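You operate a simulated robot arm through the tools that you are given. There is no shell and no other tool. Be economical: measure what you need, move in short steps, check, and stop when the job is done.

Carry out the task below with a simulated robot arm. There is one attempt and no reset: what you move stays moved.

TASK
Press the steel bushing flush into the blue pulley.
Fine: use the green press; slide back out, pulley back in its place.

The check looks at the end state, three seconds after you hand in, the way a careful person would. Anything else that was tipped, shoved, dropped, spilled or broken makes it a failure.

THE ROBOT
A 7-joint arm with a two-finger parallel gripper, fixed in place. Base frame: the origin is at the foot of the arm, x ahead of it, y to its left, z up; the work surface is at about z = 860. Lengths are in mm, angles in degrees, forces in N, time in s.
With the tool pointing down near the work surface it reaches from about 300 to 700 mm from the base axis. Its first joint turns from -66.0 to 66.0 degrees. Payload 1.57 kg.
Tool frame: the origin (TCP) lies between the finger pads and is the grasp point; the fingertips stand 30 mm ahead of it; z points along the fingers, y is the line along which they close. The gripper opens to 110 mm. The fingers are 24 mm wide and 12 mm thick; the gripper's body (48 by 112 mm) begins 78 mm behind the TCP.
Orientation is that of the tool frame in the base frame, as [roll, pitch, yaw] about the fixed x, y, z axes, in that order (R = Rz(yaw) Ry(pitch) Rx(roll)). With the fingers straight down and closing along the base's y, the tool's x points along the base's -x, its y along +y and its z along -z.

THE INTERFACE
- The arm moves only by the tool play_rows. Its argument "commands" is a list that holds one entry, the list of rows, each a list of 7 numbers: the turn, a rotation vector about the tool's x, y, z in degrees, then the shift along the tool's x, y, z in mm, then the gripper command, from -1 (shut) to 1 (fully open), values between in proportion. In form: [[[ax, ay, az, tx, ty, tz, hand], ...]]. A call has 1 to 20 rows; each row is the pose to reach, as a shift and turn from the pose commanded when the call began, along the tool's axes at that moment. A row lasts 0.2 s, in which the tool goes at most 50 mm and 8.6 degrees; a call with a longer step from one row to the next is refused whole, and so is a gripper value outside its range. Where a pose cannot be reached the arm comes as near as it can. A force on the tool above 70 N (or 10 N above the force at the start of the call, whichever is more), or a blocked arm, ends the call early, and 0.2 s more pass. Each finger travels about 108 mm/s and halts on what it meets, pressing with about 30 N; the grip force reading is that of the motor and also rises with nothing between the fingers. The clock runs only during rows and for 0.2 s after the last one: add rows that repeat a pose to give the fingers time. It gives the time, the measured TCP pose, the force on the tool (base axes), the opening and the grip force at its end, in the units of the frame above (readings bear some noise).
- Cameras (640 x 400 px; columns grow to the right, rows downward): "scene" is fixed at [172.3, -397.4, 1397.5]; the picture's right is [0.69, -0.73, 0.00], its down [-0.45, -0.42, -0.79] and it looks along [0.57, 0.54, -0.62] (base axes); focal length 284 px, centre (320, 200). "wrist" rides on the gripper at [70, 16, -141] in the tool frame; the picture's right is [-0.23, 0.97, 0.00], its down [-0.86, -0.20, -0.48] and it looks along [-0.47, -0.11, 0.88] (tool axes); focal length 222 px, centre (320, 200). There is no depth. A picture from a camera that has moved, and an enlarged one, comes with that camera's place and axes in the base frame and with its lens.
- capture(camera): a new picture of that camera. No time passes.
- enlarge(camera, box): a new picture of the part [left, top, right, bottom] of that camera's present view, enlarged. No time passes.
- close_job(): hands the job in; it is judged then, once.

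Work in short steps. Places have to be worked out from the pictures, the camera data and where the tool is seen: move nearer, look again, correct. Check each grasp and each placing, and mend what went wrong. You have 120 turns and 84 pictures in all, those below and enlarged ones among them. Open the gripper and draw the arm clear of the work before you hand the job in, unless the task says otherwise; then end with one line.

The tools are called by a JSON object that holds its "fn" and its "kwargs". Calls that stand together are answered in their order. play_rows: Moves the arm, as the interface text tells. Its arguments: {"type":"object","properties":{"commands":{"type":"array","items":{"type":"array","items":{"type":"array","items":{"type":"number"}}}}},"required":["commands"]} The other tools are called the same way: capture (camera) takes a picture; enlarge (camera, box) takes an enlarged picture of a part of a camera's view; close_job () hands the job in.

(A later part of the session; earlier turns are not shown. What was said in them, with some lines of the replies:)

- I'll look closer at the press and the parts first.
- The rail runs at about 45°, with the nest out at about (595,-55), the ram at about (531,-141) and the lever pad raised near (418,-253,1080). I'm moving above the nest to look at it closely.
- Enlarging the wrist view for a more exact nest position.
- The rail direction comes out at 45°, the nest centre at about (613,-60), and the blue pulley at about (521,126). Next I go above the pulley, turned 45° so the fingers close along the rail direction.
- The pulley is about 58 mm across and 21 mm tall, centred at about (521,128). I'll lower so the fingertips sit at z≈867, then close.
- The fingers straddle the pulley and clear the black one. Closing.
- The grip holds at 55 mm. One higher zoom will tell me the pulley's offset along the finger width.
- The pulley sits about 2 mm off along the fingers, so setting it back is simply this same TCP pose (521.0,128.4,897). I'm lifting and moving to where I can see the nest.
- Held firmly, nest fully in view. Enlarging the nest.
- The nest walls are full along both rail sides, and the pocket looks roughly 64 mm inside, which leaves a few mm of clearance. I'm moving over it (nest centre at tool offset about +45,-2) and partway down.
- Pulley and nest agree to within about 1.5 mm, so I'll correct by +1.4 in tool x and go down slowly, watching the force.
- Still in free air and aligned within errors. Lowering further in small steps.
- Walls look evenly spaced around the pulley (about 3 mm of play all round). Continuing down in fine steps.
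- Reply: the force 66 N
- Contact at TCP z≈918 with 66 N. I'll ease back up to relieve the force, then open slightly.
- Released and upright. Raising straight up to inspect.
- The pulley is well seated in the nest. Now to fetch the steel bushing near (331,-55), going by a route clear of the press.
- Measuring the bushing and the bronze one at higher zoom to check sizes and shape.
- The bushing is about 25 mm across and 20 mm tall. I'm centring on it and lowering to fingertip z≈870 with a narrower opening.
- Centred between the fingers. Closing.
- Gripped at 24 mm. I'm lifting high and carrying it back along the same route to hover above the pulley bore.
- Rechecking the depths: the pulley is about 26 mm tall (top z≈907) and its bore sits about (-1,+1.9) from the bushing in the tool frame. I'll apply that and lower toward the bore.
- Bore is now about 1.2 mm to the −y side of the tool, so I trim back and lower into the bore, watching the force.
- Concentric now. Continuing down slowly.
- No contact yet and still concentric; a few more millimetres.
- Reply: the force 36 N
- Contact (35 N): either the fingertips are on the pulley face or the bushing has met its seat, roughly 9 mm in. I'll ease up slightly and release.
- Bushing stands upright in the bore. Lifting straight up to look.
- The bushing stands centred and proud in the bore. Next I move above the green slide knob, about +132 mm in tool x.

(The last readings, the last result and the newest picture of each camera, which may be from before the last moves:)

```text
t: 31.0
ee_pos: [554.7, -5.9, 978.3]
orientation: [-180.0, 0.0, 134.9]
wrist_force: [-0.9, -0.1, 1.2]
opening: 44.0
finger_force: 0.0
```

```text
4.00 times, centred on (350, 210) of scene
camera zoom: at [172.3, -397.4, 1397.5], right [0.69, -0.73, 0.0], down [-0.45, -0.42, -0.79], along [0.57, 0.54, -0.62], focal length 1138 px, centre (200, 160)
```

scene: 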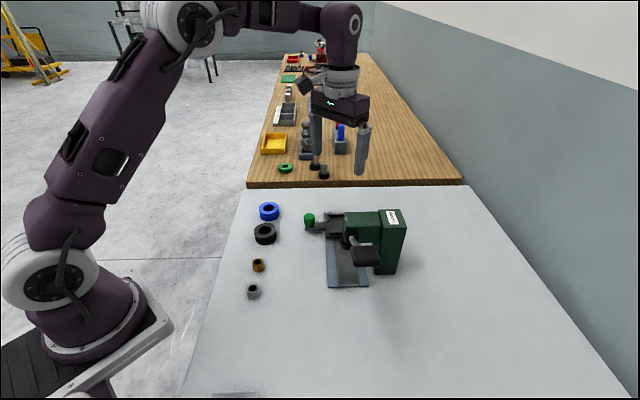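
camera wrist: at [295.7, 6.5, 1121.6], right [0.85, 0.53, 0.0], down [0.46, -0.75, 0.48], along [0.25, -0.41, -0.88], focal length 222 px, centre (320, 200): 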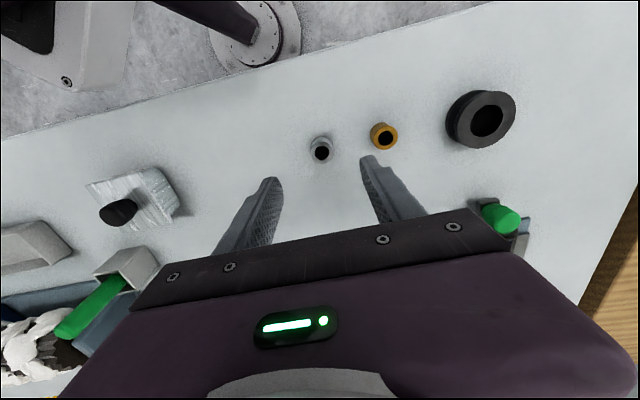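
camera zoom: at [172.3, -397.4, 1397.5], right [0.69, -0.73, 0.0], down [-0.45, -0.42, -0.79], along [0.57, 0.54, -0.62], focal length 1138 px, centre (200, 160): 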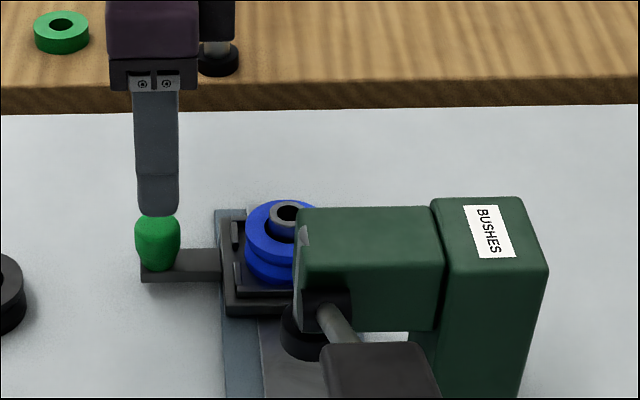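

Knob is centred under the fingers. Lowering to grip it with the tips at about z=891.

{"fn": "play_rows", "kwargs": {"commands": [[[0, 0, 0, 2, 0, 20, -0.2], [0, 0, 0, 2, 0, 40, -0.2], [0, 0, 0, 2, 0, 50, -0.2], [0, 0, 0, 2, 0, 57, -0.2], [0, 0, 0, 2, 0, 57, -1], [0, 0, 0, 2, 0, 57, -1], [0, 0, 0, 2, 0, 57, -1]]]}}

{"fn": "enlarge", "kwargs": {"camera": "wrist", "box": [220, 100, 420, 225]}}

{"fn": "enlarge", "kwargs": {"camera": "scene", "box": [270, 160, 430, 260]}}

```text
t: 32.6
ee_pos: [555.1, -3.1, 919.7]
orientation: [180.0, 0.1, 135.1]
wrist_force: [0.7, 1.6, -3.2]
opening: 29.8
finger_force: 38.8
```

```text
3.20 times, centred on (320, 162) of wrist
camera zoom: at [516.9, 56.8, 1061.9], right [0.85, 0.53, 0.0], down [0.46, -0.75, 0.48], along [0.25, -0.41, -0.88], focal length 711 px, centre (320, 320)
```

zoom: 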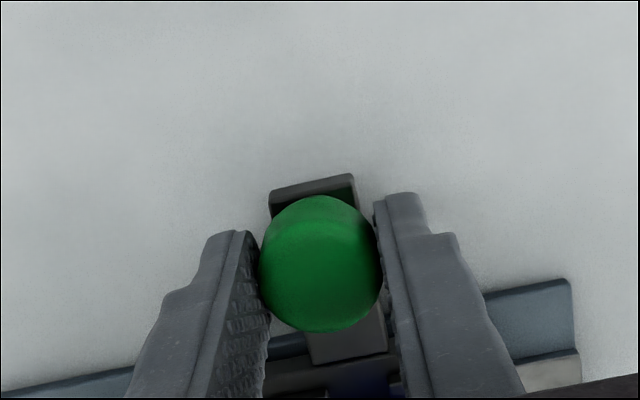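

```text
4.00 times, centred on (350, 210) of scene
camera zoom: at [172.4, -397.4, 1397.5], right [0.69, -0.73, 0.0], down [-0.45, -0.42, -0.79], along [0.57, 0.54, -0.62], focal length 1138 px, centre (200, 160)
```

zoom: 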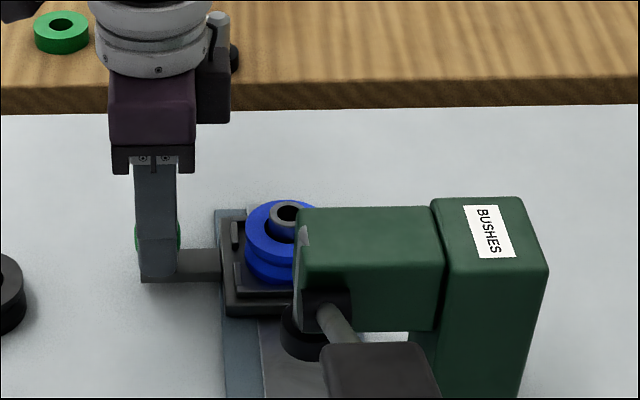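

Knob gripped. I draw the slide in along −tool y, partway first, to check clearance under the ram.

{"fn": "play_rows", "kwargs": {"commands": [[[0, 0, 0, 0, -5, 0, -1], [0, 0, 0, 0, -12, 0, -1], [0, 0, 0, 0, -20, 0, -1], [0, 0, 0, 0, -30, 0, -1], [0, 0, 0, 0, -40, 0, -1], [0, 0, 0, 0, -50, 0, -1], [0, 0, 0, 0, -55, 0, -1], [0, 0, 0, 0, -55, 0, -1]]]}}

{"fn": "enlarge", "kwargs": {"camera": "scene", "box": [270, 170, 430, 270]}}

{"fn": "enlarge", "kwargs": {"camera": "wrist", "box": [160, 100, 480, 300]}}

```text
t: 34.4
ee_pos: [514.4, -42.6, 921.5]
orientation: [-179.9, -0.1, 135.0]
wrist_force: [-1.4, 2.2, -11.2]
opening: 29.7
finger_force: 39.4
```

```text
4.00 times, centred on (350, 220) of scene
camera zoom: at [172.4, -397.4, 1397.5], right [0.69, -0.73, 0.0], down [-0.45, -0.42, -0.79], along [0.57, 0.54, -0.62], focal length 1138 px, centre (200, 120)
```

zoom: 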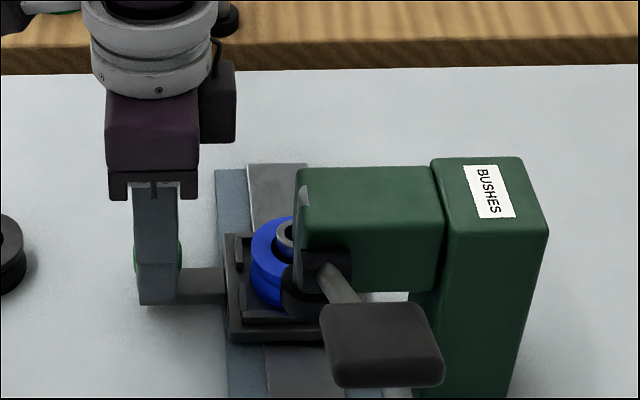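

```text
2.00 times, centred on (320, 200) of wrist
camera zoom: at [478.0, 17.8, 1062.0], right [0.85, 0.53, 0.0], down [0.46, -0.75, 0.48], along [0.25, -0.41, -0.88], focal length 444 px, centre (320, 200)
```

zoom: 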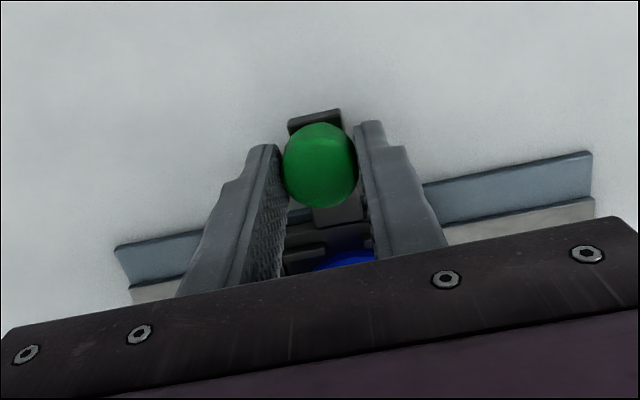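

The slide moves freely. Continuing slowly, with smaller steps as the bushing goes under the ram.

{"fn": "play_rows", "kwargs": {"commands": [[[0, 0, 0, 0, -8, 0, -1], [0, 0, 0, 0, -16, 0, -1], [0, 0, 0, 0, -24, 0, -1], [0, 0, 0, 0, -29, 0, -1], [0, 0, 0, 0, -34, 0, -1], [0, 0, 0, 0, -38, 0, -1], [0, 0, 0, 0, -38, 0, -1]]]}}

{"fn": "enlarge", "kwargs": {"camera": "scene", "box": [270, 170, 430, 270]}}

```text
t: 36.0
ee_pos: [488.7, -70.5, 922.5]
orientation: [180.0, 0.1, 135.0]
wrist_force: [-0.9, 1.3, -14.0]
opening: 29.4
finger_force: 38.5
```

```text
4.00 times, centred on (350, 220) of scene
camera zoom: at [172.5, -397.4, 1397.4], right [0.69, -0.73, 0.0], down [-0.45, -0.42, -0.79], along [0.57, 0.54, -0.62], focal length 1138 px, centre (200, 120)
```

zoom: 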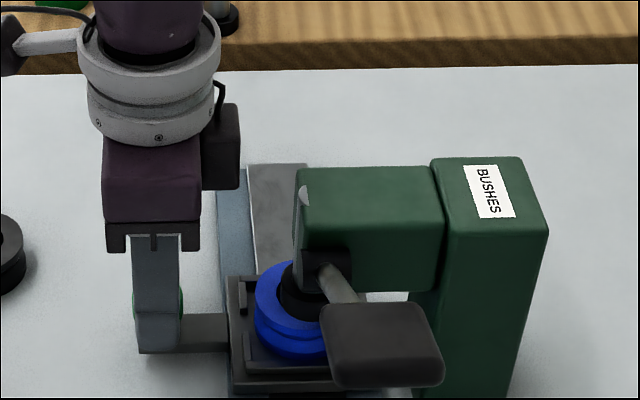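

No snag. Continuing toward the end of travel in small steps.

{"fn": "play_rows", "kwargs": {"commands": [[[0, 0, 0, 0, -4, 0, -1], [0, 0, 0, 0, -8, 0, -1], [0, 0, 0, 0, -12, 0, -1], [0, 0, 0, 0, -16, 0, -1], [0, 0, 0, 0, -20, 0, -1], [0, 0, 0, 0, -24, 0, -1], [0, 0, 0, 0, -28, 0, -1], [0, 0, 0, 0, -32, 0, -1], [0, 0, 0, 0, -32, 0, -1]]]}}

{"fn": "enlarge", "kwargs": {"camera": "scene", "box": [270, 170, 430, 270]}}

{"fn": "capture", "kwargs": {"camera": "wrist"}}

```text
t: 38.0
ee_pos: [468.3, -89.2, 921.2]
orientation: [179.7, 0.2, 135.2]
wrist_force: [33.1, 39.3, -11.1]
opening: 29.5
finger_force: 39.2
```

```text
4.00 times, centred on (350, 220) of scene
camera zoom: at [173.4, -396.4, 1397.6], right [0.69, -0.73, 0.0], down [-0.45, -0.42, -0.79], along [0.57, 0.54, -0.62], focal length 1138 px, centre (200, 120)
```

zoom: 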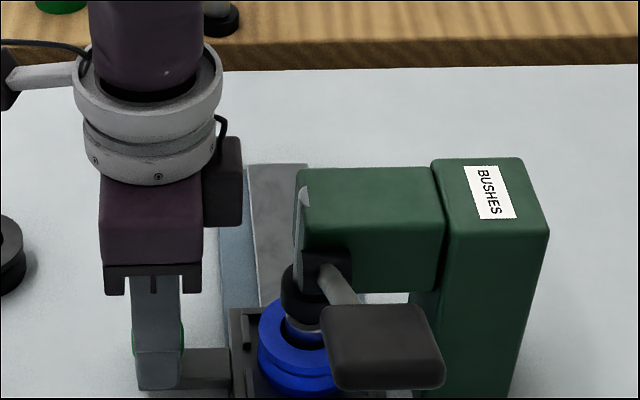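

```text
33 pictures are left
camera wrist: at [430.6, -28.7, 1062.1], right [0.85, 0.53, 0.01], down [0.46, -0.74, 0.48], along [0.26, -0.4, -0.88], focal length 222 px, centre (320, 200)
```

wrist: 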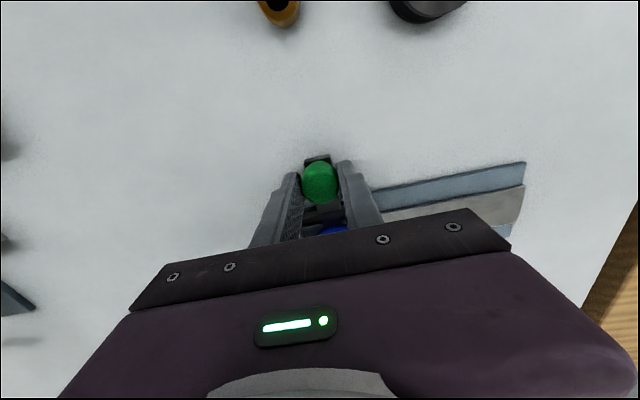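

The slide has reached its stop (51 N along the rail, about 121 mm of travel) with the bushing under the ram. I relieve the load, open, and lift clear.

{"fn": "play_rows", "kwargs": {"commands": [[[0, 0, 0, 0, 3, 0, -1], [0, 0, 0, 0, 3, 0, -0.2], [0, 0, 0, 0, 3, 0, -0.2], [0, 0, 0, 0, 3, -25, -0.2], [0, 0, 0, 0, 3, -70, -0.2], [0, 0, 0, 0, 3, -115, -0.4], [0, 0, 0, 0, 3, -160, -0.7], [0, 0, 0, 0, 3, -205, -1], [0, 0, 0, 0, 3, -250, -1], [0, 0, 0, 0, 3, -260, -1], [0, 0, 0, 0, 3, -260, -1]]]}}

{"fn": "capture", "kwargs": {"camera": "wrist"}}

{"fn": "enlarge", "kwargs": {"camera": "scene", "box": [290, 190, 418, 270]}}

```text
t: 40.4
ee_pos: [467.6, -90.7, 1181.3]
orientation: [180.0, 0.0, 135.0]
wrist_force: [0.8, 0.4, 0.2]
opening: 0.0
finger_force: 21.3
```

```text
32 pictures are left
camera wrist: at [430.2, -30.0, 1322.6], right [0.85, 0.53, 0.0], down [0.46, -0.75, 0.48], along [0.25, -0.41, -0.88], focal length 222 px, centre (320, 200)
```

wrist: 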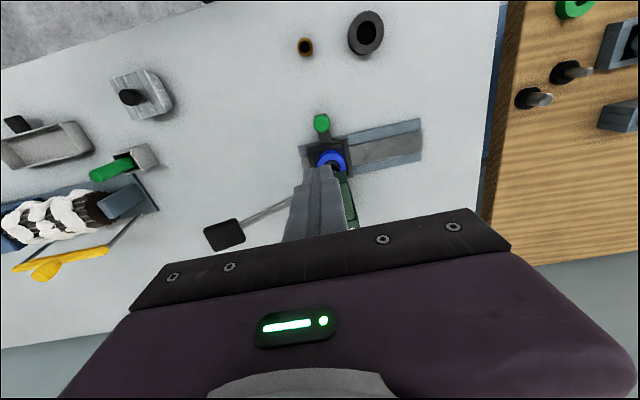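

```text
5.00 times, centred on (354, 230) of scene
camera zoom: at [172.3, -397.4, 1397.5], right [0.69, -0.73, 0.0], down [-0.45, -0.42, -0.79], along [0.57, 0.54, -0.62], focal length 1423 px, centre (150, 50)
```

zoom: 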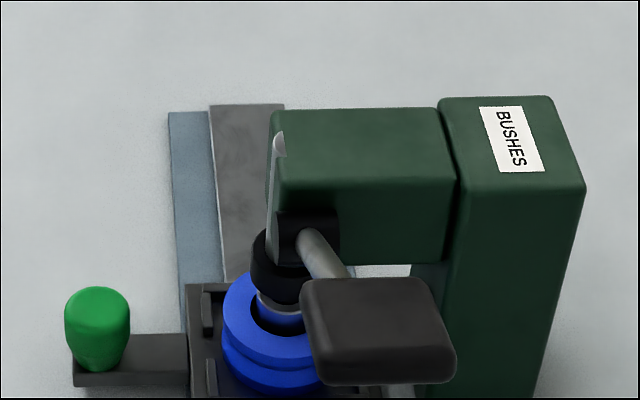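

Ram, bushing and pulley line up. Two views put the lever pad at about (419,-254,1081). I move above it with the fingers shut.

{"fn": "play_rows", "kwargs": {"commands": [[[0, 0, 0, -20, -38, 0, -1], [0, 0, 0, -40, -76, 0, -1], [0, 0, 0, -60, -113, 0, -1], [0, 0, 0, -80, -150, 0, -1], [0, 0, 0, -80, -150, 25, -1], [0, 0, 0, -80, -150, 31, -1], [0, 0, 0, -80, -150, 31, -1]]]}}

{"fn": "capture", "kwargs": {"camera": "wrist"}}

{"fn": "capture", "kwargs": {"camera": "scene"}}

```text
t: 42.0
ee_pos: [418.6, -254.2, 1150.8]
orientation: [-180.0, 0.0, 134.9]
wrist_force: [0.4, -0.2, 0.0]
opening: 0.1
finger_force: 21.3
```

```text
30 pictures are left
camera wrist: at [381.3, -192.9, 1291.5], right [0.85, 0.53, 0.0], down [0.46, -0.75, 0.48], along [0.25, -0.41, -0.88], focal length 222 px, centre (320, 200)
```

wrist: 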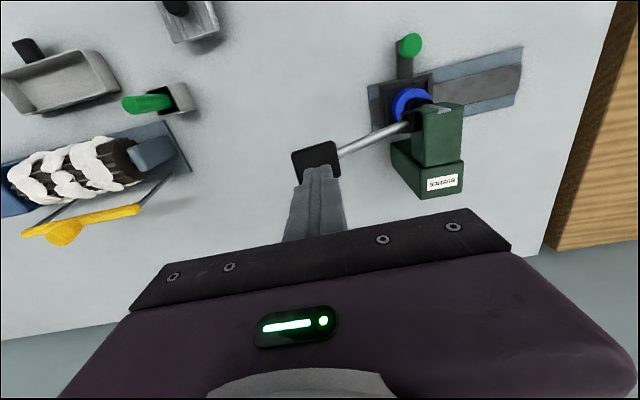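

```text
29 pictures are left
```

scene: 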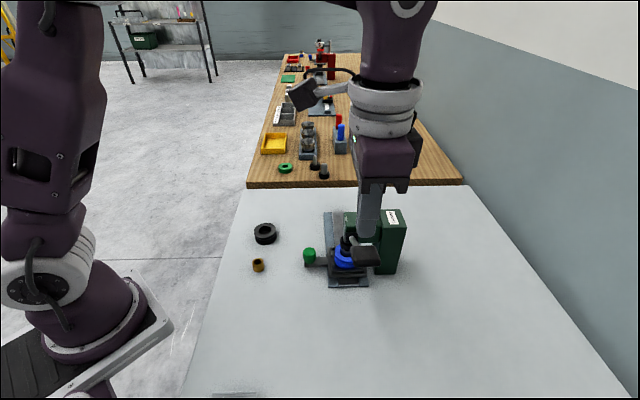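

The pad lies right under the fingertips. I lower onto it gently until contact.

{"fn": "play_rows", "kwargs": {"commands": [[[0, 0, 0, 2, -4, 10, -1], [0, 0, 0, 2, -4, 20, -1], [0, 0, 0, 2, -4, 26, -1], [0, 0, 0, 2, -4, 30, -1], [0, 0, 0, 2, -4, 34, -1], [0, 0, 0, 2, -4, 38, -1], [0, 0, 0, 2, -4, 38, -1]]]}}

{"fn": "enlarge", "kwargs": {"camera": "scene", "box": [290, 190, 418, 270]}}

```text
t: 43.6
ee_pos: [414.6, -254.8, 1112.3]
orientation: [-180.0, 0.0, 135.0]
wrist_force: [-0.1, 0.2, 0.8]
opening: 0.1
finger_force: 21.0
```

```text
5.00 times, centred on (354, 230) of scene
camera zoom: at [172.3, -397.4, 1397.5], right [0.69, -0.73, 0.0], down [-0.45, -0.42, -0.79], along [0.57, 0.54, -0.62], focal length 1423 px, centre (150, 50)
```

zoom: 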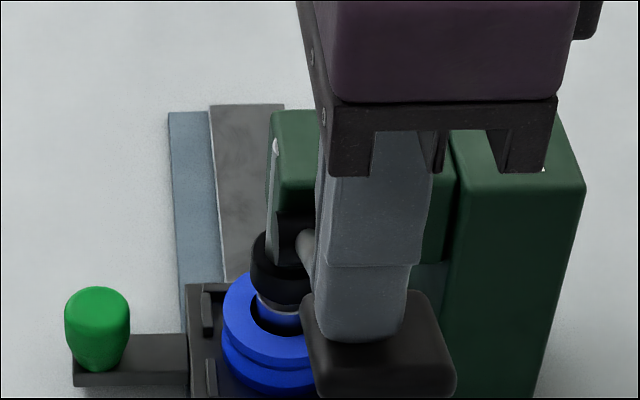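

Not touching yet. I carry on down along the lever's expected arc (out as it goes down) and watch the force.

{"fn": "play_rows", "kwargs": {"commands": [[[0, 0, 0, 0, 0, 4, -1], [0, 0, 0, 0, -2, 8, -1], [0, 0, 0, 0, -4, 12, -1], [0, 0, 0, 0, -7, 16, -1], [0, 0, 0, 0, -9, 20, -1], [0, 0, 0, 0, -9, 20, -1]]]}}

{"fn": "enlarge", "kwargs": {"camera": "scene", "box": [290, 190, 418, 270]}}

```text
t: 45.0
ee_pos: [409.7, -260.5, 1092.9]
orientation: [180.0, 0.0, 135.0]
wrist_force: [0.4, 0.8, 0.7]
opening: 0.0
finger_force: 21.1
```

```text
5.00 times, centred on (354, 230) of scene
camera zoom: at [172.3, -397.4, 1397.5], right [0.69, -0.73, 0.0], down [-0.45, -0.42, -0.79], along [0.57, 0.54, -0.62], focal length 1423 px, centre (150, 50)
```

zoom: 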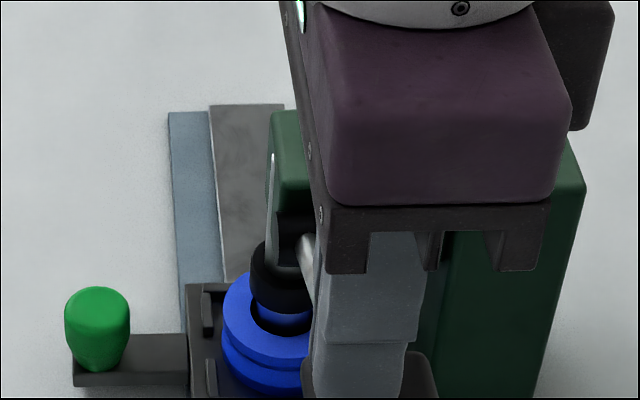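

The ram is coming down onto the bushing with hardly any load on the lever. Continuing along the arc.

{"fn": "play_rows", "kwargs": {"commands": [[[0, 0, 0, 0, -2, 4, -1], [0, 0, 0, 0, -4, 8, -1], [0, 0, 0, 0, -6, 12, -1], [0, 0, 0, 0, -8, 16, -1], [0, 0, 0, 0, -10, 20, -1], [0, 0, 0, 0, -11, 24, -1], [0, 0, 0, 0, -11, 24, -1]]]}}

{"fn": "capture", "kwargs": {"camera": "scene"}}

{"fn": "capture", "kwargs": {"camera": "wrist"}}

```text
t: 46.6
ee_pos: [399.5, -268.7, 1068.2]
orientation: [179.9, -0.1, 135.1]
wrist_force: [-0.2, 0.3, 7.0]
opening: 0.0
finger_force: 21.0
```

```text
26 pictures are left
```

scene: 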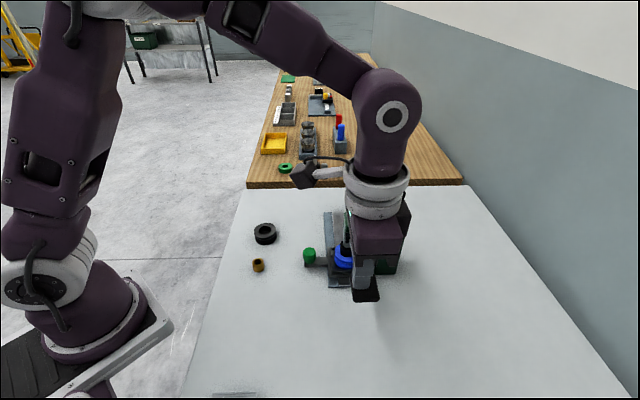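

```text
25 pictures are left
camera wrist: at [362.4, -208.1, 1209.0], right [0.85, 0.53, 0.0], down [0.46, -0.75, 0.48], along [0.25, -0.41, -0.88], focal length 222 px, centre (320, 200)
```

wrist: 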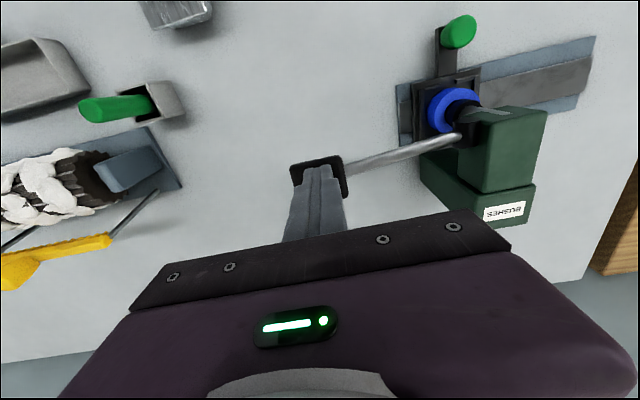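

Working well: tips are on the pad at 7 N. Continuing.

{"fn": "play_rows", "kwargs": {"commands": [[[0, 0, 0, 0, -2, 4, -1], [0, 0, 0, 0, -3, 8, -1], [0, 0, 0, 0, -5, 12, -1], [0, 0, 0, 0, -6, 16, -1], [0, 0, 0, 0, -7, 20, -1], [0, 0, 0, 0, -8, 24, -1], [0, 0, 0, 0, -8, 24, -1]]]}}

{"fn": "enlarge", "kwargs": {"camera": "wrist", "box": [260, 0, 580, 200]}}

```text
t: 48.2
ee_pos: [394.8, -274.2, 1044.9]
orientation: [180.0, -0.1, 135.0]
wrist_force: [4.4, 1.8, 5.6]
opening: 0.3
finger_force: 21.5
```

```text
2.00 times, centred on (420, 100) of wrist
camera zoom: at [356.9, -213.6, 1184.6], right [0.85, 0.53, 0.0], down [0.46, -0.75, 0.48], along [0.25, -0.41, -0.88], focal length 444 px, centre (120, 400)
```

zoom: 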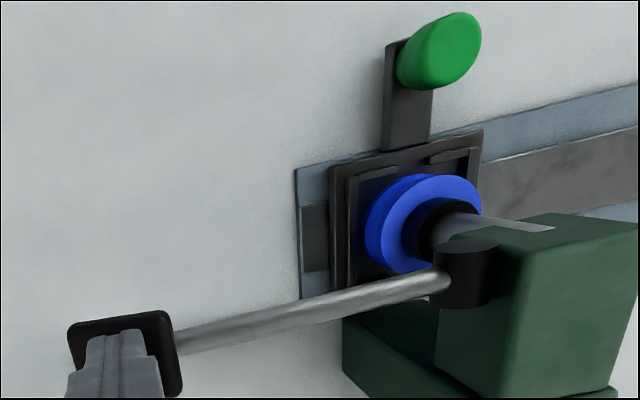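

Ram is descending into the bushing. Continuing down.

{"fn": "play_rows", "kwargs": {"commands": [[[0, 0, 0, 0, -1, 4, -1], [0, 0, 0, 0, -2, 8, -1], [0, 0, 0, 0, -3, 12, -1], [0, 0, 0, 0, -4, 16, -1], [0, 0, 0, 0, -5, 20, -1], [0, 0, 0, 0, -5, 24, -1], [0, 0, 0, 0, -5, 24, -1]]]}}

{"fn": "enlarge", "kwargs": {"camera": "wrist", "box": [260, 0, 580, 200]}}

```text
t: 49.0
ee_pos: [394.6, -275.4, 1038.7]
orientation: [179.7, 0.4, 135.1]
wrist_force: [-8.6, 10.9, 32.1]
opening: 0.0
finger_force: 21.0
stopped in row 3: the force on the tool passed its limit (the readings are from after the stop); the commanded pose is now the measured one
```

```text
2.00 times, centred on (420, 100) of wrist
camera zoom: at [354.7, -214.3, 1178.7], right [0.85, 0.53, 0.0], down [0.46, -0.74, 0.48], along [0.26, -0.41, -0.88], focal length 444 px, centre (120, 400)
```

zoom: 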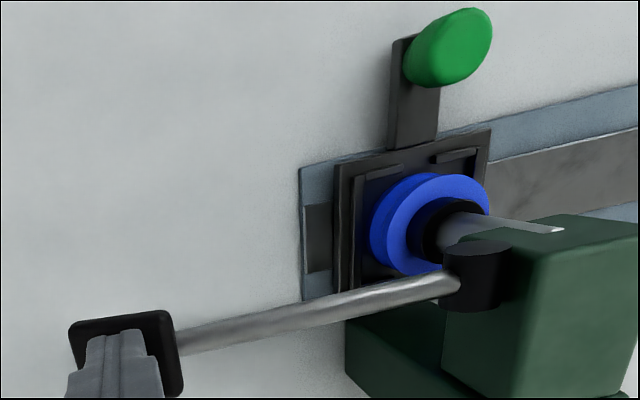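

The force limit was hit at TCP z 1038.7, which is either bottomed out or the press fit resisting. Checking from the scene camera.

{"fn": "enlarge", "kwargs": {"camera": "scene", "box": [310, 210, 390, 260]}}

{"fn": "enlarge", "kwargs": {"camera": "wrist", "box": [430, 70, 526, 130]}}

```text
8.00 times, centred on (350, 235) of scene
camera zoom: at [171.7, -396.8, 1397.7], right [0.69, -0.73, 0.0], down [-0.45, -0.42, -0.79], along [0.57, 0.54, -0.62], focal length 2276 px, centre (80, -80)
```

zoom: 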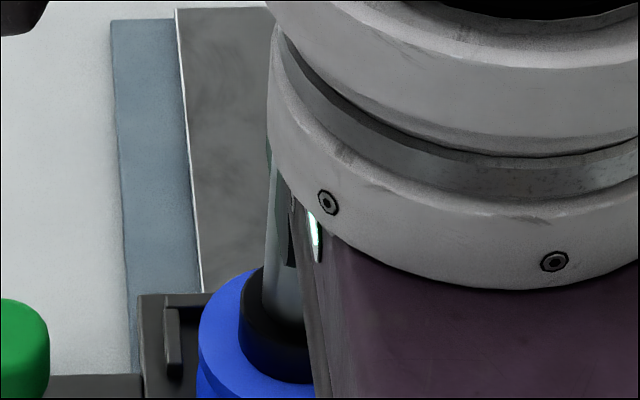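

```text
6.67 times, centred on (478, 100) of wrist
camera zoom: at [354.7, -214.3, 1178.7], right [0.85, 0.53, 0.0], down [0.46, -0.74, 0.48], along [0.26, -0.41, -0.88], focal length 1481 px, centre (-733, 867)
```

zoom: 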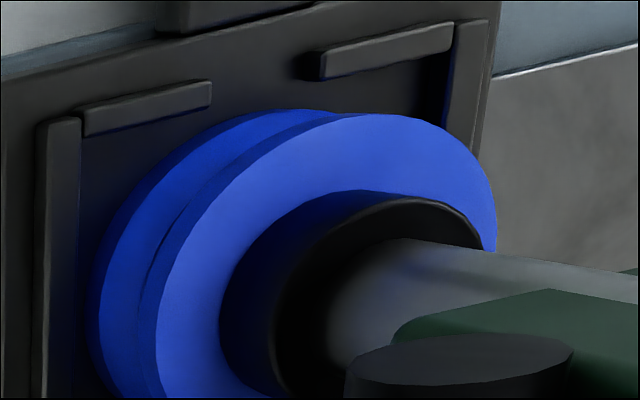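

The ram disc appears to be down on the pulley face. One more slow push will show whether anything still moves.

{"fn": "play_rows", "kwargs": {"commands": [[[0, 0, 0, 0, -0.3, 1, -1], [0, 0, 0, 0, -0.6, 2, -1], [0, 0, 0, 0, -1, 3, -1], [0, 0, 0, 0, -1.2, 4, -1], [0, 0, 0, 0, -1.5, 5, -1], [0, 0, 0, 0, -1.5, 6, -1]]]}}

```text
t: 49.6
ee_pos: [393.6, -275.1, 1037.6]
orientation: [179.7, 0.5, 135.4]
wrist_force: [-8.8, 10.8, 30.5]
opening: 0.0
finger_force: 21.0
stopped in row 3: the force on the tool passed its limit (the readings are from after the stop); the commanded pose is now the measured one
```

It's solid, so the ram is bottomed. I raise the tool slowly along the arc and see whether the lever returns by itself.

{"fn": "play_rows", "kwargs": {"commands": [[[0, 0, 0, 0, 2, -6, -1], [0, 0, 0, 0, 6, -16, -1], [0, 0, 0, 0, 12, -28, -1], [0, 0, 0, 0, 20, -44, -1], [0, 0, 0, 0, 28, -60, -1], [0, 0, 0, 0, 34, -80, -1], [0, 0, 0, 0, 34, -110, -1], [0, 0, 0, 0, 34, -140, -1], [0, 0, 0, 0, 34, -140, -1]]]}}

{"fn": "capture", "kwargs": {"camera": "wrist"}}

{"fn": "capture", "kwargs": {"camera": "scene"}}

```text
t: 51.6
ee_pos: [417.3, -251.4, 1178.0]
orientation: [179.7, 0.6, 135.2]
wrist_force: [-0.4, -0.2, 0.3]
opening: 0.0
finger_force: 21.2
```

```text
20 pictures are left
camera wrist: at [378.2, -190.5, 1317.9], right [0.85, 0.53, 0.01], down [0.46, -0.74, 0.49], along [0.26, -0.41, -0.87], focal length 222 px, centre (320, 200)
```

wrist: 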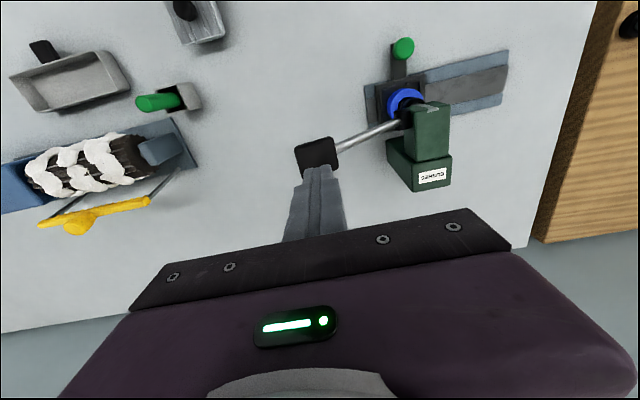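

```text
19 pictures are left
```

scene: 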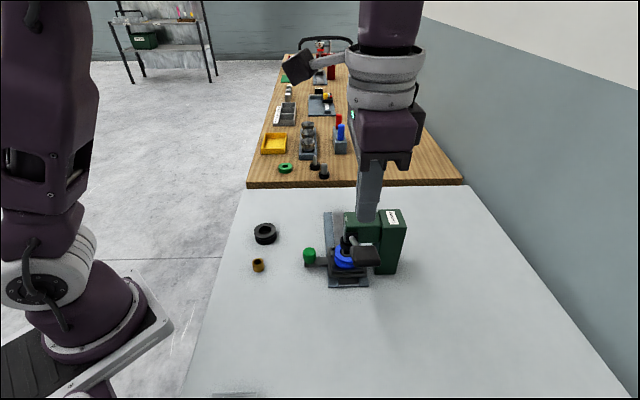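

The lever springs back up. Correcting the small tilt and returning above the knob with fingers open 44 mm.

{"fn": "play_rows", "kwargs": {"commands": [[[0.3, 0.6, 0.2, 30, 0, 0, -1], [0.3, 0.6, 0.2, 70, 10, 0, -1], [0.3, 0.6, 0.2, 78, 55, 0, -0.6], [0.3, 0.6, 0.2, 78, 103, 0, -0.2], [0.3, 0.6, 0.2, 78, 151, 0, -0.2], [0.3, 0.6, 0.2, 78, 151, 45, -0.2], [0.3, 0.6, 0.2, 78, 151, 90, -0.2], [0.3, 0.6, 0.2, 78, 151, 135, -0.2], [0.3, 0.6, 0.2, 78, 151, 180, -0.2], [0.3, 0.6, 0.2, 78, 151, 198, -0.2], [0.3, 0.6, 0.2, 78, 151, 198, -0.2]]]}}

{"fn": "enlarge", "kwargs": {"camera": "wrist", "box": [220, 100, 420, 225]}}

```text
t: 54.0
ee_pos: [470.1, -90.7, 978.6]
orientation: [-179.9, -0.1, 135.0]
wrist_force: [0.3, 0.2, 0.2]
opening: 43.9
finger_force: 0.0
```

```text
3.20 times, centred on (320, 162) of wrist
camera zoom: at [432.9, -29.8, 1119.6], right [0.85, 0.53, 0.0], down [0.46, -0.75, 0.48], along [0.25, -0.41, -0.88], focal length 711 px, centre (320, 320)
```

zoom: 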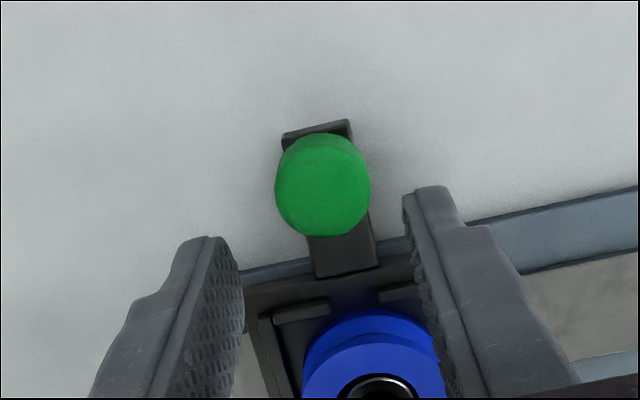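

Same view as the first grip, and the bushing already looks level. Lowering, gripping the knob and starting to slide out.

{"fn": "play_rows", "kwargs": {"commands": [[[0, 0, 0, 2, 0, 20, -0.2], [0, 0, 0, 2, 0, 40, -0.2], [0, 0, 0, 2, 0, 50, -0.2], [0, 0, 0, 2, 0, 57, -0.2], [0, 0, 0, 2, 0, 57, -1], [0, 0, 0, 2, 0, 57, -1], [0, 0, 0, 2, 0, 57, -1], [0, 0, 0, 2, 4, 57, -1], [0, 0, 0, 2, 10, 57, -1], [0, 0, 0, 2, 20, 57, -1], [0, 0, 0, 2, 20, 57, -1]]]}}

```text
t: 56.4
ee_pos: [483.6, -75.3, 922.0]
orientation: [-179.8, 0.0, 135.0]
wrist_force: [2.0, -4.9, 2.5]
opening: 29.5
finger_force: 39.4
```

Sliding smoothly. Continuing out to the original position.

{"fn": "play_rows", "kwargs": {"commands": [[[0, 0, 0, 0, 10, 0, -1], [0, 0, 0, 0, 20, 0, -1], [0, 0, 0, 0, 30, 0, -1], [0, 0, 0, 0, 40, 0, -1], [0, 0, 0, 0, 50, 0, -1], [0, 0, 0, 0, 60, 0, -1], [0, 0, 0, 0, 70, 0, -1], [0, 0, 0, 0, 80, 0, -1], [0, 0, 0, 0, 88, 0, -1], [0, 0, 0, 0, 94, 0, -1], [0, 0, 0, 0, 98, 0, -1], [0, 0, 0, 0, 101, 0, -1], [0, 0, 0, 0, 103, 0, -1], [0, 0, 0, 0, 103, 0, -1]]]}}

{"fn": "enlarge", "kwargs": {"camera": "scene", "box": [270, 160, 430, 260]}}

```text
t: 59.4
ee_pos: [555.6, -3.6, 922.0]
orientation: [-179.8, -0.2, 134.9]
wrist_force: [-10.4, -10.3, 19.2]
opening: 29.7
finger_force: 39.5
```

```text
4.00 times, centred on (350, 210) of scene
camera zoom: at [171.7, -397.7, 1397.5], right [0.69, -0.73, 0.0], down [-0.45, -0.42, -0.79], along [0.57, 0.54, -0.62], focal length 1138 px, centre (200, 160)
```

zoom: 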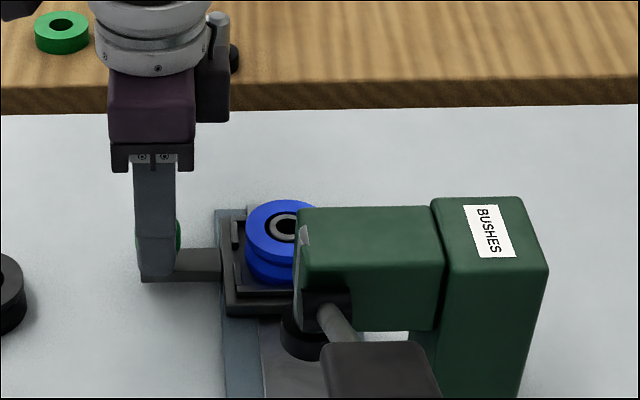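

The slide is back at its outer stop, and the bushing looks flush. Releasing the knob and going above the nest to verify.

{"fn": "play_rows", "kwargs": {"commands": [[[0, 0, 0, 0, -0.7, 0, -1], [0, 0, 0, 0, -0.7, 0, -0.2], [0, 0, 0, 0, -0.7, 0, -0.2], [0, 0, 0, 0, -0.7, -25, -0.2], [0, 0, 0, 0, -0.7, -70, 0], [0, 0, 0, 0, -0.7, -115, 0.3], [0, 0, 0, -40, -0.7, -127, 0.35], [0, 0, 0, -85, -0.7, -127, 0.35], [0, 0, 0, -134, 0.5, -127, 0.35], [0, 0, 0, -134, 0.5, -127, 0.35]]]}}

{"fn": "enlarge", "kwargs": {"camera": "wrist", "box": [260, 60, 372, 130]}}

{"fn": "enlarge", "kwargs": {"camera": "scene", "box": [320, 195, 368, 225]}}

```text
t: 61.6
ee_pos: [650.2, -96.4, 1047.3]
orientation: [-179.9, -0.2, 135.1]
wrist_force: [0.4, -0.6, -0.3]
opening: 74.4
finger_force: 0.0
```

```text
5.71 times, centred on (316, 95) of wrist
camera zoom: at [612.5, -36.0, 1188.8], right [0.85, 0.53, 0.0], down [0.47, -0.75, 0.48], along [0.25, -0.41, -0.88], focal length 1269 px, centre (343, 800)
```

zoom: 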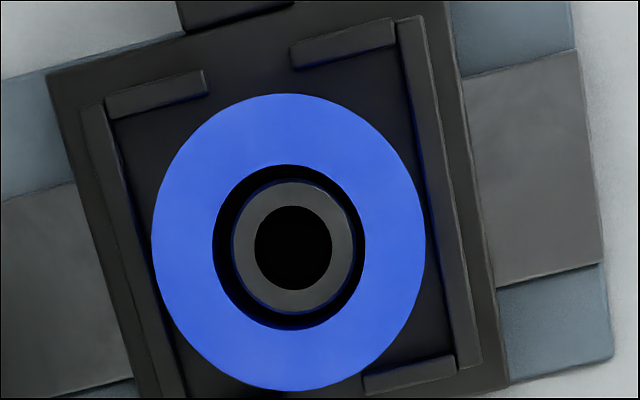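

```text
13.33 times, centred on (344, 210) of scene
camera zoom: at [172.3, -397.5, 1397.5], right [0.69, -0.73, 0.0], down [-0.45, -0.42, -0.79], along [0.57, 0.54, -0.62], focal length 3794 px, centre (0, 67)
```

zoom: 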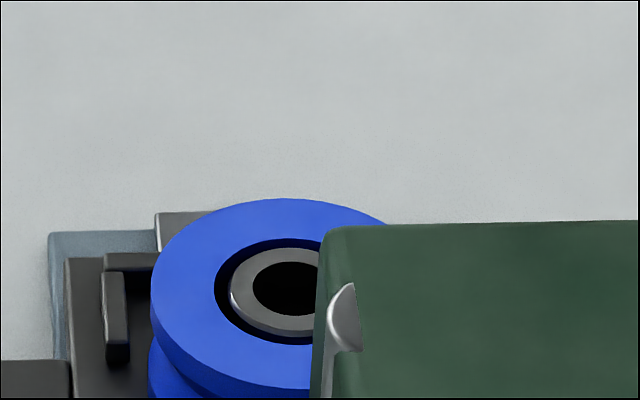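

The bushing's apparent size now matches the pulley face plane (24.3 mm at the same scale), so it's flush and concentric. Next I regrip the pulley in the nest.

{"fn": "play_rows", "kwargs": {"commands": [[[0, 0, 0, 25, -0.2, 0, 0.35], [0, 0, 0, 49, -0.4, 0, 0.35], [0, 0, 0, 49, -0.4, 40, 0.35], [0, 0, 0, 49, -0.4, 80, 0.35], [0, 0, 0, 49, -0.4, 105, 0.35], [0, 0, 0, 49, -0.4, 117, 0.35], [0, 0, 0, 49, -0.4, 124, 0.35], [0, 0, 0, 49, -0.4, 127, 0.35], [0, 0, 0, 49, -0.4, 127, 0.35]]]}}

{"fn": "enlarge", "kwargs": {"camera": "wrist", "box": [220, 100, 420, 225]}}

```text
t: 63.6
ee_pos: [616.0, -61.4, 921.6]
orientation: [-179.8, -0.1, 134.9]
wrist_force: [0.4, -0.5, 0.5]
opening: 74.4
finger_force: 0.0
```

```text
3.20 times, centred on (320, 162) of wrist
camera zoom: at [578.2, -1.3, 1062.3], right [0.85, 0.53, 0.0], down [0.46, -0.75, 0.48], along [0.25, -0.41, -0.88], focal length 711 px, centre (320, 320)
```

zoom: 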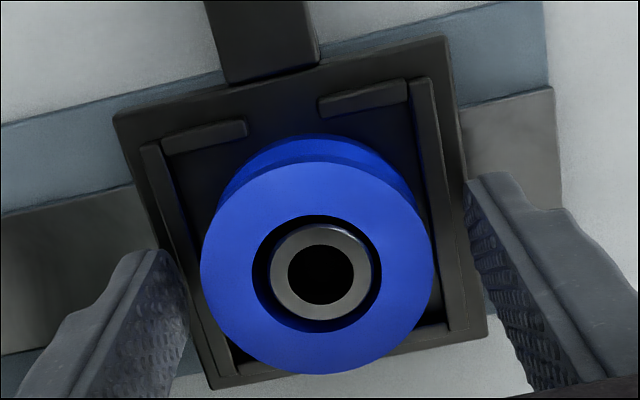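

Nearly centred; trimming about 1 mm and closing on the pulley.

{"fn": "play_rows", "kwargs": {"commands": [[[0, 0, 0, 0.6, -1, 1, 0.35], [0, 0, 0, 0.6, -1, 1.5, 0.2], [0, 0, 0, 0.6, -1, 1.5, -1], [0, 0, 0, 0.6, -1, 1.5, -1], [0, 0, 0, 0.6, -1, 1.5, -1]]]}}

```text
t: 64.8
ee_pos: [615.1, -61.8, 920.6]
orientation: [-179.9, -0.1, 135.0]
wrist_force: [1.0, 0.3, 2.1]
opening: 55.5
finger_force: 29.8
```

Gripped (55.5 mm). Lifting straight up and carrying it back over its home spot.

{"fn": "play_rows", "kwargs": {"commands": [[[0, 0, 0, 0, 0, -8, -1], [0, 0, 0, 0, 0, -25, -1], [0, 0, 0, 0, 0, -65, -1], [0, 0, 0, 0, 0, -105, -1], [0, 0, 0, 40, 14, -105, -1], [0, 0, 0, 80, 27, -105, -1], [0, 0, 0, 120, 41, -105, -1], [0, 0, 0, 160, 54, -105, -1], [0, 0, 0, 201, 68, -105, -1], [0, 0, 0, 201, 68, -70, -1], [0, 0, 0, 201, 68, -35, -1], [0, 0, 0, 201, 68, -35, -1]]]}}

{"fn": "enlarge", "kwargs": {"camera": "wrist", "box": [160, 80, 480, 280]}}

{"fn": "enlarge", "kwargs": {"camera": "scene", "box": [230, 160, 390, 260]}}

```text
t: 67.4
ee_pos: [519.7, 127.5, 954.5]
orientation: [-179.9, -0.1, 135.0]
wrist_force: [0.4, 0.7, -3.3]
opening: 55.5
finger_force: 29.5
```

```text
2.00 times, centred on (320, 180) of wrist
camera zoom: at [482.2, 188.6, 1094.9], right [0.85, 0.53, 0.0], down [0.46, -0.75, 0.48], along [0.25, -0.41, -0.88], focal length 444 px, centre (320, 240)
```

zoom: 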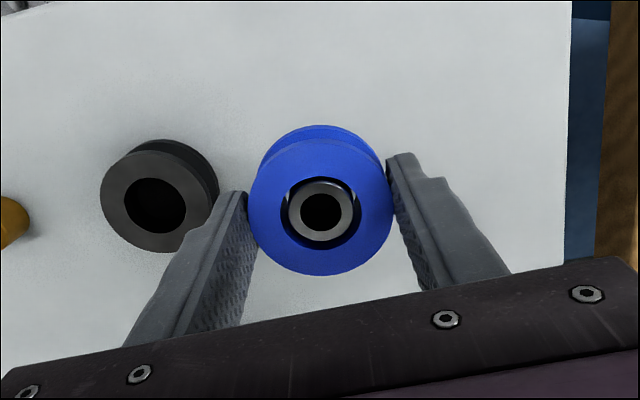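

```text
4.00 times, centred on (310, 210) of scene
camera zoom: at [172.4, -397.4, 1397.4], right [0.69, -0.73, 0.0], down [-0.45, -0.42, -0.79], along [0.57, 0.54, -0.62], focal length 1138 px, centre (360, 160)
```

zoom: 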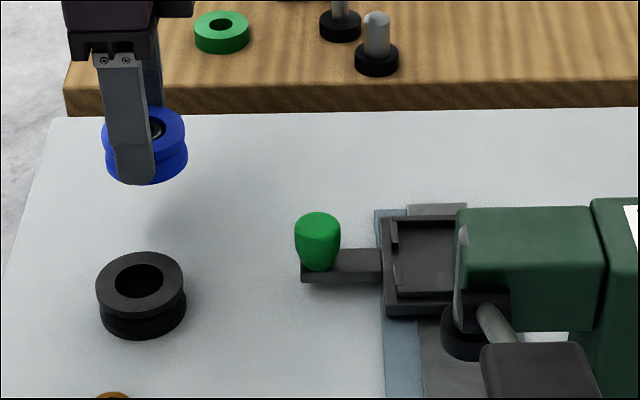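

Bushing stayed in, slide empty and out. Lowering the pulley to the table in small final steps.

{"fn": "play_rows", "kwargs": {"commands": [[[0, 0, 0, 0, 0.5, 20, -1], [0, 0, 0, 0, 0.5, 40, -1], [0, 0, 0, 0, 0.5, 50, -1], [0, 0, 0, 0, 0.5, 53, -1], [0, 0, 0, 0, 0.5, 55, -1], [0, 0, 0, 0, 0.5, 56, -1], [0, 0, 0, 0, 0.5, 56, -1]]]}}

```text
t: 69.0
ee_pos: [521.0, 128.7, 899.8]
orientation: [-179.8, -0.1, 135.0]
wrist_force: [0.1, 0.2, -3.6]
opening: 55.5
finger_force: 30.0
```

Still hanging free (−3.6 N). Going down millimetre by millimetre to touch.

{"fn": "play_rows", "kwargs": {"commands": [[[0, 0, 0, 0, 0, 0.7, -1], [0, 0, 0, 0, 0, 1.4, -1], [0, 0, 0, 0, 0, 2, -1], [0, 0, 0, 0, 0, 2, -1]]]}}

```text
t: 70.0
ee_pos: [521.9, 128.1, 898.9]
orientation: [180.0, 0.0, 135.0]
wrist_force: [-5.6, -1.5, 20.6]
opening: 55.7
finger_force: 29.7
```

Touching the table (20 N). I ease 0.8 mm up and open the fingers, keeping clear of the black pulley.

{"fn": "play_rows", "kwargs": {"commands": [[[0, 0, 0, 0, 0, -0.8, -1], [0, 0, 0, 0, 0, -0.8, 0.1], [0, 0, 0, 0, 0, -0.8, 0.33], [0, 0, 0, 0, 0, -0.8, 0.33], [0, 0, 0, 0, 0, -20, 0.33], [0, 0, 0, 0, 0, -60, 0.33], [0, 0, 0, 0, 0, -100, 0.33], [0, 0, 0, 0, 0, -140, 0.33], [0, 0, 0, 20, -30, -175, 0.33], [0, 0, 0, 20, -30, -175, 0.33]]]}}

{"fn": "capture", "kwargs": {"camera": "scene"}}

{"fn": "enlarge", "kwargs": {"camera": "scene", "box": [230, 190, 326, 250]}}

{"fn": "capture", "kwargs": {"camera": "wrist"}}

```text
refused: row 9 steps farther than a row can; nothing moved
```

```text
11 pictures are left
```

scene: 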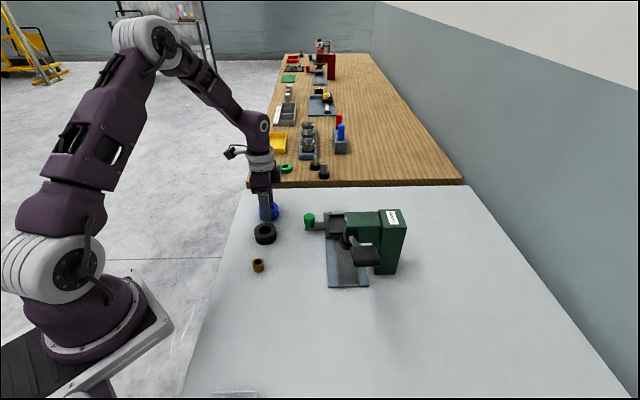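

```text
6.67 times, centred on (278, 220) of scene
camera zoom: at [171.8, -397.6, 1397.5], right [0.69, -0.73, 0.0], down [-0.45, -0.42, -0.79], along [0.57, 0.54, -0.62], focal length 1897 px, centre (600, 67)
```

zoom: 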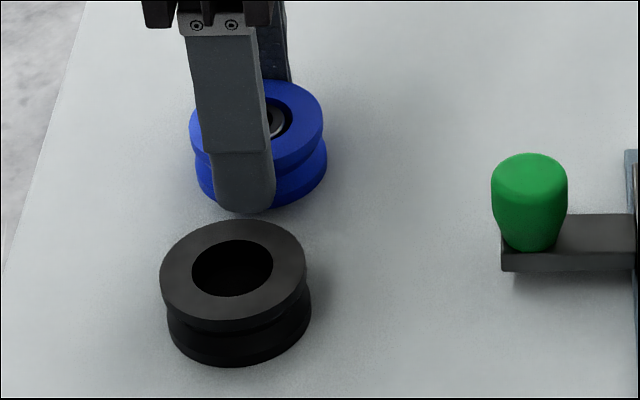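

```text
9 pictures are left
camera wrist: at [483.1, 188.8, 1038.7], right [0.85, 0.53, 0.0], down [0.46, -0.75, 0.48], along [0.25, -0.41, -0.88], focal length 222 px, centre (320, 200)
```

wrist: 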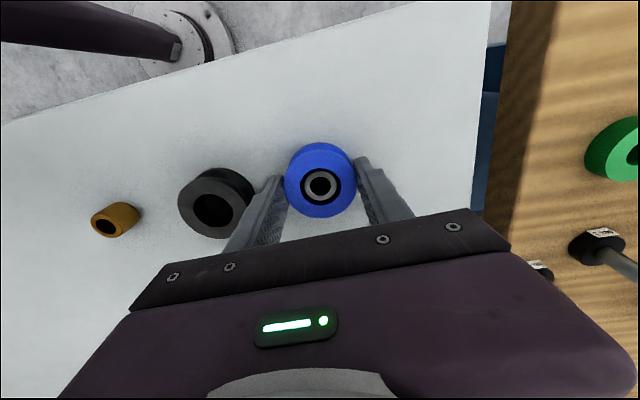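

The call was refused because one step was too long; nothing moved. Repeating it with shorter steps.

{"fn": "play_rows", "kwargs": {"commands": [[[0, 0, 0, 0, 0, -0.8, -1], [0, 0, 0, 0, 0, -0.8, 0.1], [0, 0, 0, 0, 0, -0.8, 0.33], [0, 0, 0, 0, 0, -0.8, 0.33], [0, 0, 0, 0, 0, -20, 0.33], [0, 0, 0, 0, 0, -60, 0.33], [0, 0, 0, 0, 0, -100, 0.33], [0, 0, 0, 0, 0, -140, 0.33], [0, 0, 0, 0, 0, -180, 0.33], [0, 0, 0, 0, -40, -200, 0.33], [0, 0, 0, 0, -80, -220, 0.33], [0, 0, 0, 0, -80, -220, 0.33]]]}}

{"fn": "capture", "kwargs": {"camera": "scene"}}

{"fn": "enlarge", "kwargs": {"camera": "scene", "box": [230, 190, 430, 315]}}

{"fn": "enlarge", "kwargs": {"camera": "scene", "box": [249, 197, 289, 222]}}

```text
t: 72.6
ee_pos: [464.7, 71.9, 1117.0]
orientation: [-179.9, -0.1, 135.0]
wrist_force: [-0.2, -0.2, 0.3]
opening: 73.3
finger_force: 0.1
```

```text
8 pictures are left
```

scene: 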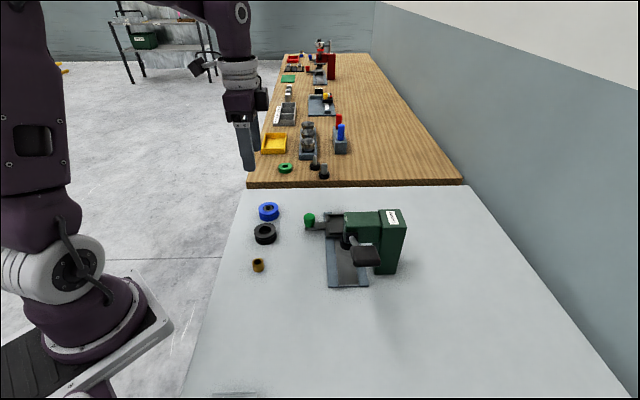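

```text
3.20 times, centred on (330, 252) of scene
camera zoom: at [172.3, -397.5, 1397.5], right [0.69, -0.73, 0.0], down [-0.45, -0.42, -0.79], along [0.57, 0.54, -0.62], focal length 910 px, centre (288, 32)
```

zoom: 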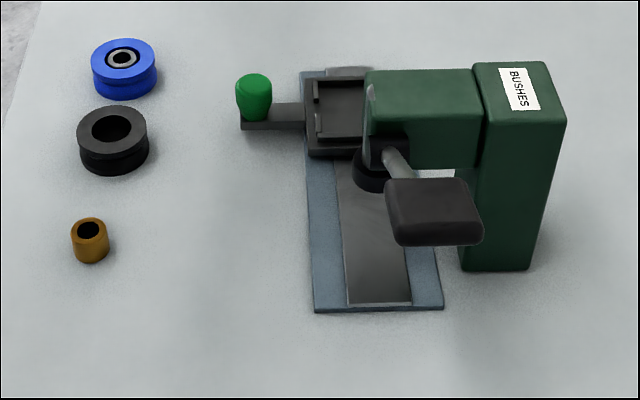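

```text
16.00 times, centred on (269, 210) of scene
camera zoom: at [172.3, -397.5, 1397.5], right [0.69, -0.73, 0.0], down [-0.45, -0.42, -0.79], along [0.57, 0.54, -0.62], focal length 4552 px, centre (1136, 48)
```

zoom: 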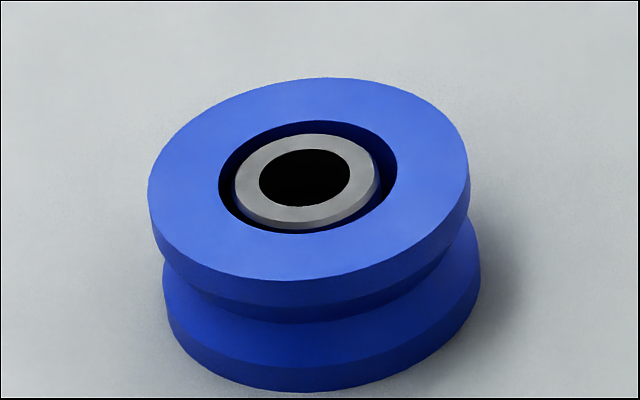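

The pulley is back in its place with the bushing flush. The slide is out, the lever is up, the other parts are untouched and the arm is clear, so I'm handing in.

{"fn": "close_job", "kwargs": {}}

```text
The job is handed in.
```

The steel bushing is pressed flush into the blue pulley with the green press; the slide is back out, and the pulley is back in its place to within about 2 mm.
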